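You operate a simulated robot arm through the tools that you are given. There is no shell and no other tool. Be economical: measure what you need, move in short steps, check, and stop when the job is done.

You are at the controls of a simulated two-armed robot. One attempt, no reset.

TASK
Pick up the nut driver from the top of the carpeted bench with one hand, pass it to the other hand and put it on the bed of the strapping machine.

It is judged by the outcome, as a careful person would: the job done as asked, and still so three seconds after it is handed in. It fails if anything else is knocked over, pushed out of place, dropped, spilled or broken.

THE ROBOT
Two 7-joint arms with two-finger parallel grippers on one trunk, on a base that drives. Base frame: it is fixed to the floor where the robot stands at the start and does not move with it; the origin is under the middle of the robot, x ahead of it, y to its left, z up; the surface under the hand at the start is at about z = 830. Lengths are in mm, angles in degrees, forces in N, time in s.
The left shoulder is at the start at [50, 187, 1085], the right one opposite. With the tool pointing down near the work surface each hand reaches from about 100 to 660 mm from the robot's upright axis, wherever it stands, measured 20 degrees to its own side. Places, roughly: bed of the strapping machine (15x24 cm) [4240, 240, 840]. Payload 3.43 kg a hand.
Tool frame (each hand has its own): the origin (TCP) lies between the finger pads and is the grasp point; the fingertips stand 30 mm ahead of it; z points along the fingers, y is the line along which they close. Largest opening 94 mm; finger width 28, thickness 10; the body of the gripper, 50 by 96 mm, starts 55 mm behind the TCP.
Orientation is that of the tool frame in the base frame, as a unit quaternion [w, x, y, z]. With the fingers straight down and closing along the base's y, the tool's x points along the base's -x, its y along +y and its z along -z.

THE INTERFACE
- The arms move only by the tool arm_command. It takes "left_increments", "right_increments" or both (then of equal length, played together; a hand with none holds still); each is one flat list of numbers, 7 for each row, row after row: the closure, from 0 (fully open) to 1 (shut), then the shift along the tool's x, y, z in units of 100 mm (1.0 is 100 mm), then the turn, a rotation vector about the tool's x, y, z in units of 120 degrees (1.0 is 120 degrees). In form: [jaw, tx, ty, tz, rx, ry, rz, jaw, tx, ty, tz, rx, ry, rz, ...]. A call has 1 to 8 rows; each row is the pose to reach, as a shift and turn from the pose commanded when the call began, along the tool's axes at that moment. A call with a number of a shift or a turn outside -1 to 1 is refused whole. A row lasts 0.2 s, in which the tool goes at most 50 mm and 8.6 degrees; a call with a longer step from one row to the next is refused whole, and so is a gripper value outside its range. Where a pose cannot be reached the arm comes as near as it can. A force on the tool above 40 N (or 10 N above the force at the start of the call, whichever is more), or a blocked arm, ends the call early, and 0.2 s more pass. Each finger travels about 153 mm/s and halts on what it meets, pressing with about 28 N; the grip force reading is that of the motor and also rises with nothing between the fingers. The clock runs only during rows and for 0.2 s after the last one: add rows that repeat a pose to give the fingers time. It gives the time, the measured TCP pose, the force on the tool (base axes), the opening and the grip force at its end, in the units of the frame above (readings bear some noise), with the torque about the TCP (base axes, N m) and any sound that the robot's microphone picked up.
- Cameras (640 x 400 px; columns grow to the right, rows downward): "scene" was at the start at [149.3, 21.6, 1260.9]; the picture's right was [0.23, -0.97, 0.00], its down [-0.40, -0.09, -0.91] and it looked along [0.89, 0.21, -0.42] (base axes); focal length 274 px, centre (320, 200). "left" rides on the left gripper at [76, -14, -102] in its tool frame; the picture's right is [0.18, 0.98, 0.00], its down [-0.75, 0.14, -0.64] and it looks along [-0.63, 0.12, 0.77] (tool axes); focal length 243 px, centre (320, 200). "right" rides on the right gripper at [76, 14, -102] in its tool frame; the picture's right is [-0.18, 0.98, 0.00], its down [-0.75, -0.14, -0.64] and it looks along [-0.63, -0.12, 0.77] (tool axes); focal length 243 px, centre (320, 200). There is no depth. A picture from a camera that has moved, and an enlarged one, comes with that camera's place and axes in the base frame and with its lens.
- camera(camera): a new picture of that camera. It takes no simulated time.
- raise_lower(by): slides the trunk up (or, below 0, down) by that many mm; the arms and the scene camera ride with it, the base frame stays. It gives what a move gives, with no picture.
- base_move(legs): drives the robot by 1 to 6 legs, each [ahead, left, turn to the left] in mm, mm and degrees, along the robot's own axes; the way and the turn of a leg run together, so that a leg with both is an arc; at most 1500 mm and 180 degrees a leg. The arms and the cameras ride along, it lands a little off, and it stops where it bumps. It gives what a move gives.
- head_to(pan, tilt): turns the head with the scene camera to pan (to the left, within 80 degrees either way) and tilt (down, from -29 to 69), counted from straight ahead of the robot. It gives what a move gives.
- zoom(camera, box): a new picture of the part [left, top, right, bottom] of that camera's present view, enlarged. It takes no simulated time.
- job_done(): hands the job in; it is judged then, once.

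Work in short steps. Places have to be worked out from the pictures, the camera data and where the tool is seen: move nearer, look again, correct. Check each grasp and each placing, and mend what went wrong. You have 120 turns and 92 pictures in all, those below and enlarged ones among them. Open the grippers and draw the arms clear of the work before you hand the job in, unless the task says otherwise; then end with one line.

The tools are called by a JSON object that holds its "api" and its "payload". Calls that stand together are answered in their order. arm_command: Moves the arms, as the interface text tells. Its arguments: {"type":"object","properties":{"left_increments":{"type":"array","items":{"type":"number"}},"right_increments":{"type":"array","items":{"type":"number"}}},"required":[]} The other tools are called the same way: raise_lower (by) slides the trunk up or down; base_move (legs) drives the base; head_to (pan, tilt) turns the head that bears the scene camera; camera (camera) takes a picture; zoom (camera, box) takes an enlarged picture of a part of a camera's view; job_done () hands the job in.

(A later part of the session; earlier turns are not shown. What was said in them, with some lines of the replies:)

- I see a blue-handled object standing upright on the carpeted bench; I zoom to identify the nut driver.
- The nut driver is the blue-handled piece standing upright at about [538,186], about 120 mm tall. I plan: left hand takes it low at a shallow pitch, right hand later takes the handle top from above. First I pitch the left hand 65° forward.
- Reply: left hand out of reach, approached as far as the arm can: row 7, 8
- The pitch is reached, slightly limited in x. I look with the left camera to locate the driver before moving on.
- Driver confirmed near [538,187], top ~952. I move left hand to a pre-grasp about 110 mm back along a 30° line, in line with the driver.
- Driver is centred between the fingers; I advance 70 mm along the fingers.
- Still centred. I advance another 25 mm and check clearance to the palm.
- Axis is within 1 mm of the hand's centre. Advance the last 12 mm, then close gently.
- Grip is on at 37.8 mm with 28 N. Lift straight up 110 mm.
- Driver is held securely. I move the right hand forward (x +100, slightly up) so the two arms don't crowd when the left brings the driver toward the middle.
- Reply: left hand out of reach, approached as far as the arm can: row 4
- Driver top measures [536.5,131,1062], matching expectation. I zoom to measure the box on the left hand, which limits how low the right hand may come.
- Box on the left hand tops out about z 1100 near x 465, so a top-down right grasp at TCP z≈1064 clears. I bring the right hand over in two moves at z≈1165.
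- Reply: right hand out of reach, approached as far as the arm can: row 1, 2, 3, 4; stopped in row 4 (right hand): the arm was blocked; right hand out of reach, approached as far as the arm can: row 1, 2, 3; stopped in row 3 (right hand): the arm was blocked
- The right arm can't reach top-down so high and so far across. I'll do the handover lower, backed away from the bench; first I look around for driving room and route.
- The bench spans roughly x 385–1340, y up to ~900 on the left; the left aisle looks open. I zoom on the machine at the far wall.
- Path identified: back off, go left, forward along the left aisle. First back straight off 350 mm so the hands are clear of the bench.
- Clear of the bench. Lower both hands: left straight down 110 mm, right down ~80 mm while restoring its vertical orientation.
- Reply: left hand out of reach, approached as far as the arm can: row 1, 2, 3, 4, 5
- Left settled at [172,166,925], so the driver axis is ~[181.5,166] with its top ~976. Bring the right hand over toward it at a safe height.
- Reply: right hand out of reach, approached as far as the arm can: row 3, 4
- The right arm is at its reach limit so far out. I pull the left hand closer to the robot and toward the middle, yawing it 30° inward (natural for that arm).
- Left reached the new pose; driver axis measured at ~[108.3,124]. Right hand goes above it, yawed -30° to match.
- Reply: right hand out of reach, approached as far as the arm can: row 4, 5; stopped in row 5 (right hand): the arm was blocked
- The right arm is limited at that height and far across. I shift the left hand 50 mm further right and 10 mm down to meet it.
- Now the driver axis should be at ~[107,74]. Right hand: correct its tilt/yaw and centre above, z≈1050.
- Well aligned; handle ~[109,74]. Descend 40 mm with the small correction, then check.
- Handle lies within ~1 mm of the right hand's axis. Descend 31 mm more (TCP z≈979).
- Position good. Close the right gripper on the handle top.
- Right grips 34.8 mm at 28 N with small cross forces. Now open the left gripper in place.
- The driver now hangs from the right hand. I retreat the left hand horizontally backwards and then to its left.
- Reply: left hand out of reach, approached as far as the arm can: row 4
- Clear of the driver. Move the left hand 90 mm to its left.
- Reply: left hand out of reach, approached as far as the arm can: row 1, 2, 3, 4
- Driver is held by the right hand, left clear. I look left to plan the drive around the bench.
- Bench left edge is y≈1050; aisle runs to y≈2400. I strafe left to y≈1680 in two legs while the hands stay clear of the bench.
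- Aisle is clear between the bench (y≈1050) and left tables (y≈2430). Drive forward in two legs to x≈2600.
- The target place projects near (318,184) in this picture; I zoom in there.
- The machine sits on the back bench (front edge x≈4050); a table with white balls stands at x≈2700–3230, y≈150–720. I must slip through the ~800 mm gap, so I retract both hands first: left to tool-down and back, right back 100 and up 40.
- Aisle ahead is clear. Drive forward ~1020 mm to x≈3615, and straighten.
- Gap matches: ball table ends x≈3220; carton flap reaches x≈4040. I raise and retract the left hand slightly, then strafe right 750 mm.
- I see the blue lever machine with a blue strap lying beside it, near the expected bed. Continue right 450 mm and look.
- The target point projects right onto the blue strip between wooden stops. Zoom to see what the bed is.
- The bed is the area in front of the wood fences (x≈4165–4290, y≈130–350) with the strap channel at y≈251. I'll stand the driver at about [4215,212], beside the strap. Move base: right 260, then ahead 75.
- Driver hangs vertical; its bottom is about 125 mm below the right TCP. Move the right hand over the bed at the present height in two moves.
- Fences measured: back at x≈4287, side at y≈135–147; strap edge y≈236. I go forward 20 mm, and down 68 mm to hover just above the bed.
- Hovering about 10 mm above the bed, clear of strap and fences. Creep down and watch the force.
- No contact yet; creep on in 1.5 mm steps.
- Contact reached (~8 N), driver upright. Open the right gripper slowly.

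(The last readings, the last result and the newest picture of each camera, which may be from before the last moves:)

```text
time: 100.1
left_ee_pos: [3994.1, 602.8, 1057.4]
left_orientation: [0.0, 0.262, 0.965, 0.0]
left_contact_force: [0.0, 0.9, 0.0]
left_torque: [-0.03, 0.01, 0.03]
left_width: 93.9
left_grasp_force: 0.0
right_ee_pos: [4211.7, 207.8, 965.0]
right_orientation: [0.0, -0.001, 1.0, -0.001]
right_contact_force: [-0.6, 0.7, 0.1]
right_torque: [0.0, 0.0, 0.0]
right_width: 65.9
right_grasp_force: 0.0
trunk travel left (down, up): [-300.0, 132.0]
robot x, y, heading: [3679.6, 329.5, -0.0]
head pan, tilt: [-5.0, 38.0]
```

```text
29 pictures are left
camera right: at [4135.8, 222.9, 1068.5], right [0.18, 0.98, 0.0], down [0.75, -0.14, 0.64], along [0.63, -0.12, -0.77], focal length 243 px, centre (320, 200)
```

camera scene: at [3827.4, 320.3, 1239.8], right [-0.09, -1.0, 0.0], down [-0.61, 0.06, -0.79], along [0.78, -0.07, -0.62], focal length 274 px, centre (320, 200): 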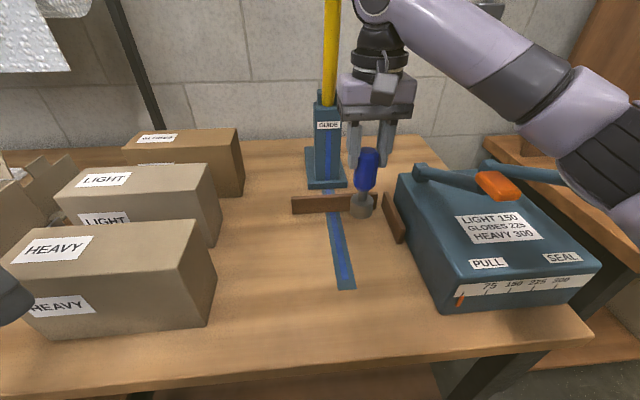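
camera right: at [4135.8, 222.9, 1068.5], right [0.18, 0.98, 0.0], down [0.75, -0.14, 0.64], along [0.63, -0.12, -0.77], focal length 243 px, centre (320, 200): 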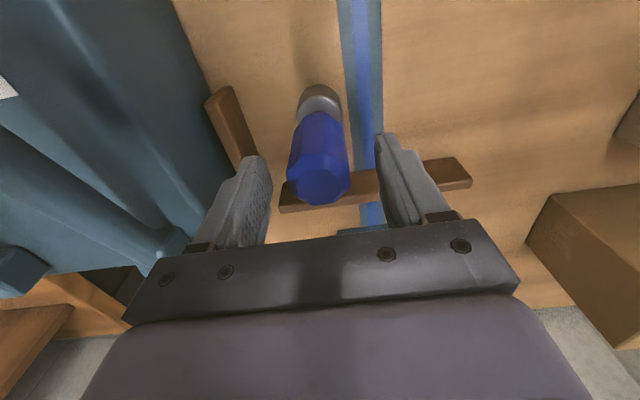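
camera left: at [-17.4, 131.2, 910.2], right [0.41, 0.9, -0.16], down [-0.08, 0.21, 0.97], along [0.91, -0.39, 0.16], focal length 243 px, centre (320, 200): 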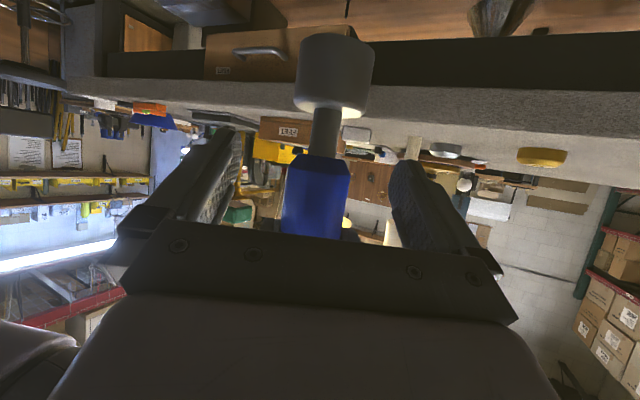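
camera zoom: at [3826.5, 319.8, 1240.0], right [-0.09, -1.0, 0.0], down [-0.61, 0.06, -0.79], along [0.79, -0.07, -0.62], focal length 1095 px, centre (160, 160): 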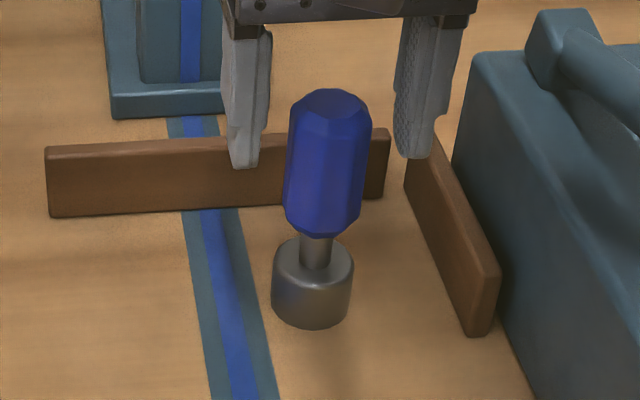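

The driver stands upright on its own on the bed. Raise the right hand straight up, then draw it back over the front of the bench.

{"api": "arm_command", "payload": {"right_increments": [0.3, 0, 0, -0.15, 0, 0, 0, 0.3, 0, 0, -0.35, 0, 0, 0, 0.3, 0, 0, -0.6, 0, 0, 0, 0.3, 0, 0, -0.85, 0, 0, 0, 0.3, 0, 0, -0.95, 0, 0, 0]}}

{"api": "arm_command", "payload": {"right_increments": [0, 0.2, 0, 0, 0, 0, 0, 0, 0.4, 0, 0, 0, 0, 0, 0, 0.6, 0, 0, 0, 0, 0, 0, 0.8, 0, 0, 0, 0, 0, 0, 1.0, 0, 0, 0, 0, 0]}}

{"api": "arm_command", "payload": {"right_increments": [0, 0.2, 0, 0, 0, 0, 0, 0, 0.4, 0, 0, 0, 0, 0, 0, 0.6, 0, 0, 0, 0, 0, 0, 0.8, 0, 0, 0, 0, 0, 0, 1.0, 0, 0, 0, 0, 0]}}

{"api": "camera", "payload": {"camera": "scene"}}

```text
time: 101.3
left_ee_pos: [3994.4, 602.1, 1057.7]
left_orientation: [0.0, 0.262, 0.965, 0.0]
left_contact_force: [-0.3, -0.8, -0.5]
left_torque: [0.03, -0.01, 0.0]
left_width: 94.1
left_grasp_force: 0.0
right_ee_pos: [4212.5, 208.6, 1060.1]
right_orientation: [0.0, 0.0, 1.0, -0.001]
right_contact_force: [0.3, 1.0, 0.9]
right_torque: [-0.01, -0.01, -0.05]
right_width: 65.9
right_grasp_force: 0.0
trunk travel left (down, up): [-300.0, 132.0]
robot x, y, heading: [3680.5, 322.4, -0.2]
head pan, tilt: [-5.0, 38.0]
```

```text
time: 102.5
left_ee_pos: [3993.4, 602.3, 1058.3]
left_orientation: [0.0, 0.261, 0.965, 0.001]
left_contact_force: [0.2, -0.4, -0.2]
left_torque: [0.0, -0.02, -0.01]
left_width: 94.2
left_grasp_force: 0.0
right_ee_pos: [4112.3, 207.2, 1061.5]
right_orientation: [0.0, -0.001, 1.0, 0.0]
right_contact_force: [0.2, -0.1, -0.5]
right_torque: [0.01, 0.01, 0.01]
right_width: 93.9
right_grasp_force: 0.1
trunk travel left (down, up): [-300.0, 132.0]
robot x, y, heading: [3681.8, 328.4, -0.1]
head pan, tilt: [-5.0, 38.0]
```

```text
time: 103.7
left_ee_pos: [3994.4, 603.4, 1057.1]
left_orientation: [0.001, 0.261, 0.965, 0.0]
left_contact_force: [0.2, 0.2, 0.6]
left_torque: [-0.03, 0.01, 0.01]
left_width: 93.9
left_grasp_force: 0.1
right_ee_pos: [4012.2, 208.0, 1059.8]
right_orientation: [-0.001, 0.0, 1.0, -0.001]
right_contact_force: [-0.2, 0.6, 0.4]
right_torque: [0.0, 0.01, 0.04]
right_width: 93.9
right_grasp_force: 0.0
trunk travel left (down, up): [-300.0, 132.0]
robot x, y, heading: [3681.5, 329.2, -0.2]
head pan, tilt: [-5.0, 38.0]
```

```text
28 pictures are left
camera scene: at [3827.0, 320.4, 1239.9], right [-0.09, -1.0, 0.0], down [-0.61, 0.06, -0.79], along [0.78, -0.07, -0.62], focal length 274 px, centre (320, 200)
```

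scene: 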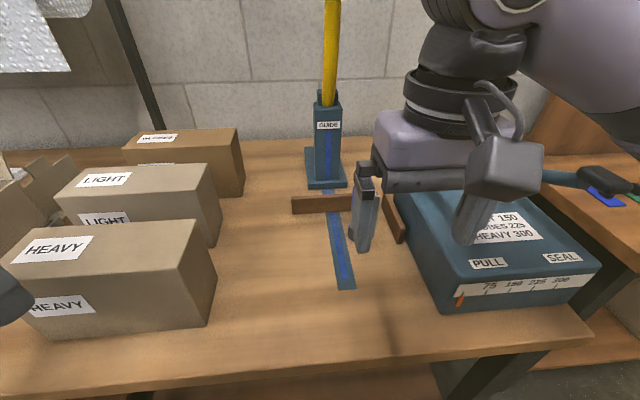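

The hand hides the driver here; check with the right hand's camera.

{"api": "camera", "payload": {"camera": "right"}}

```text
27 pictures are left
camera right: at [3936.4, 223.1, 1163.0], right [0.18, 0.98, 0.0], down [0.75, -0.14, 0.64], along [0.63, -0.12, -0.77], focal length 243 px, centre (320, 200)
```

right: 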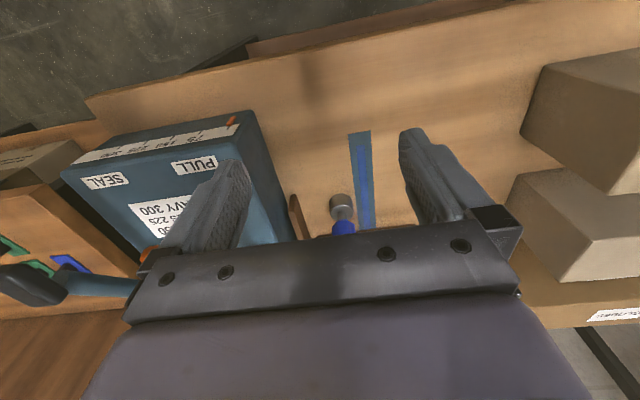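

The driver stands upright on the bed, both grippers are open and drawn clear. Handing in.

{"api": "job_done", "payload": {}}

```text
The job is handed in.
```

The nut driver was picked up with the left hand, passed to the right, and left standing upright on the strapping machine's bed at about [4213, 208]; both grippers are open and clear, and I saw nothing else disturbed.
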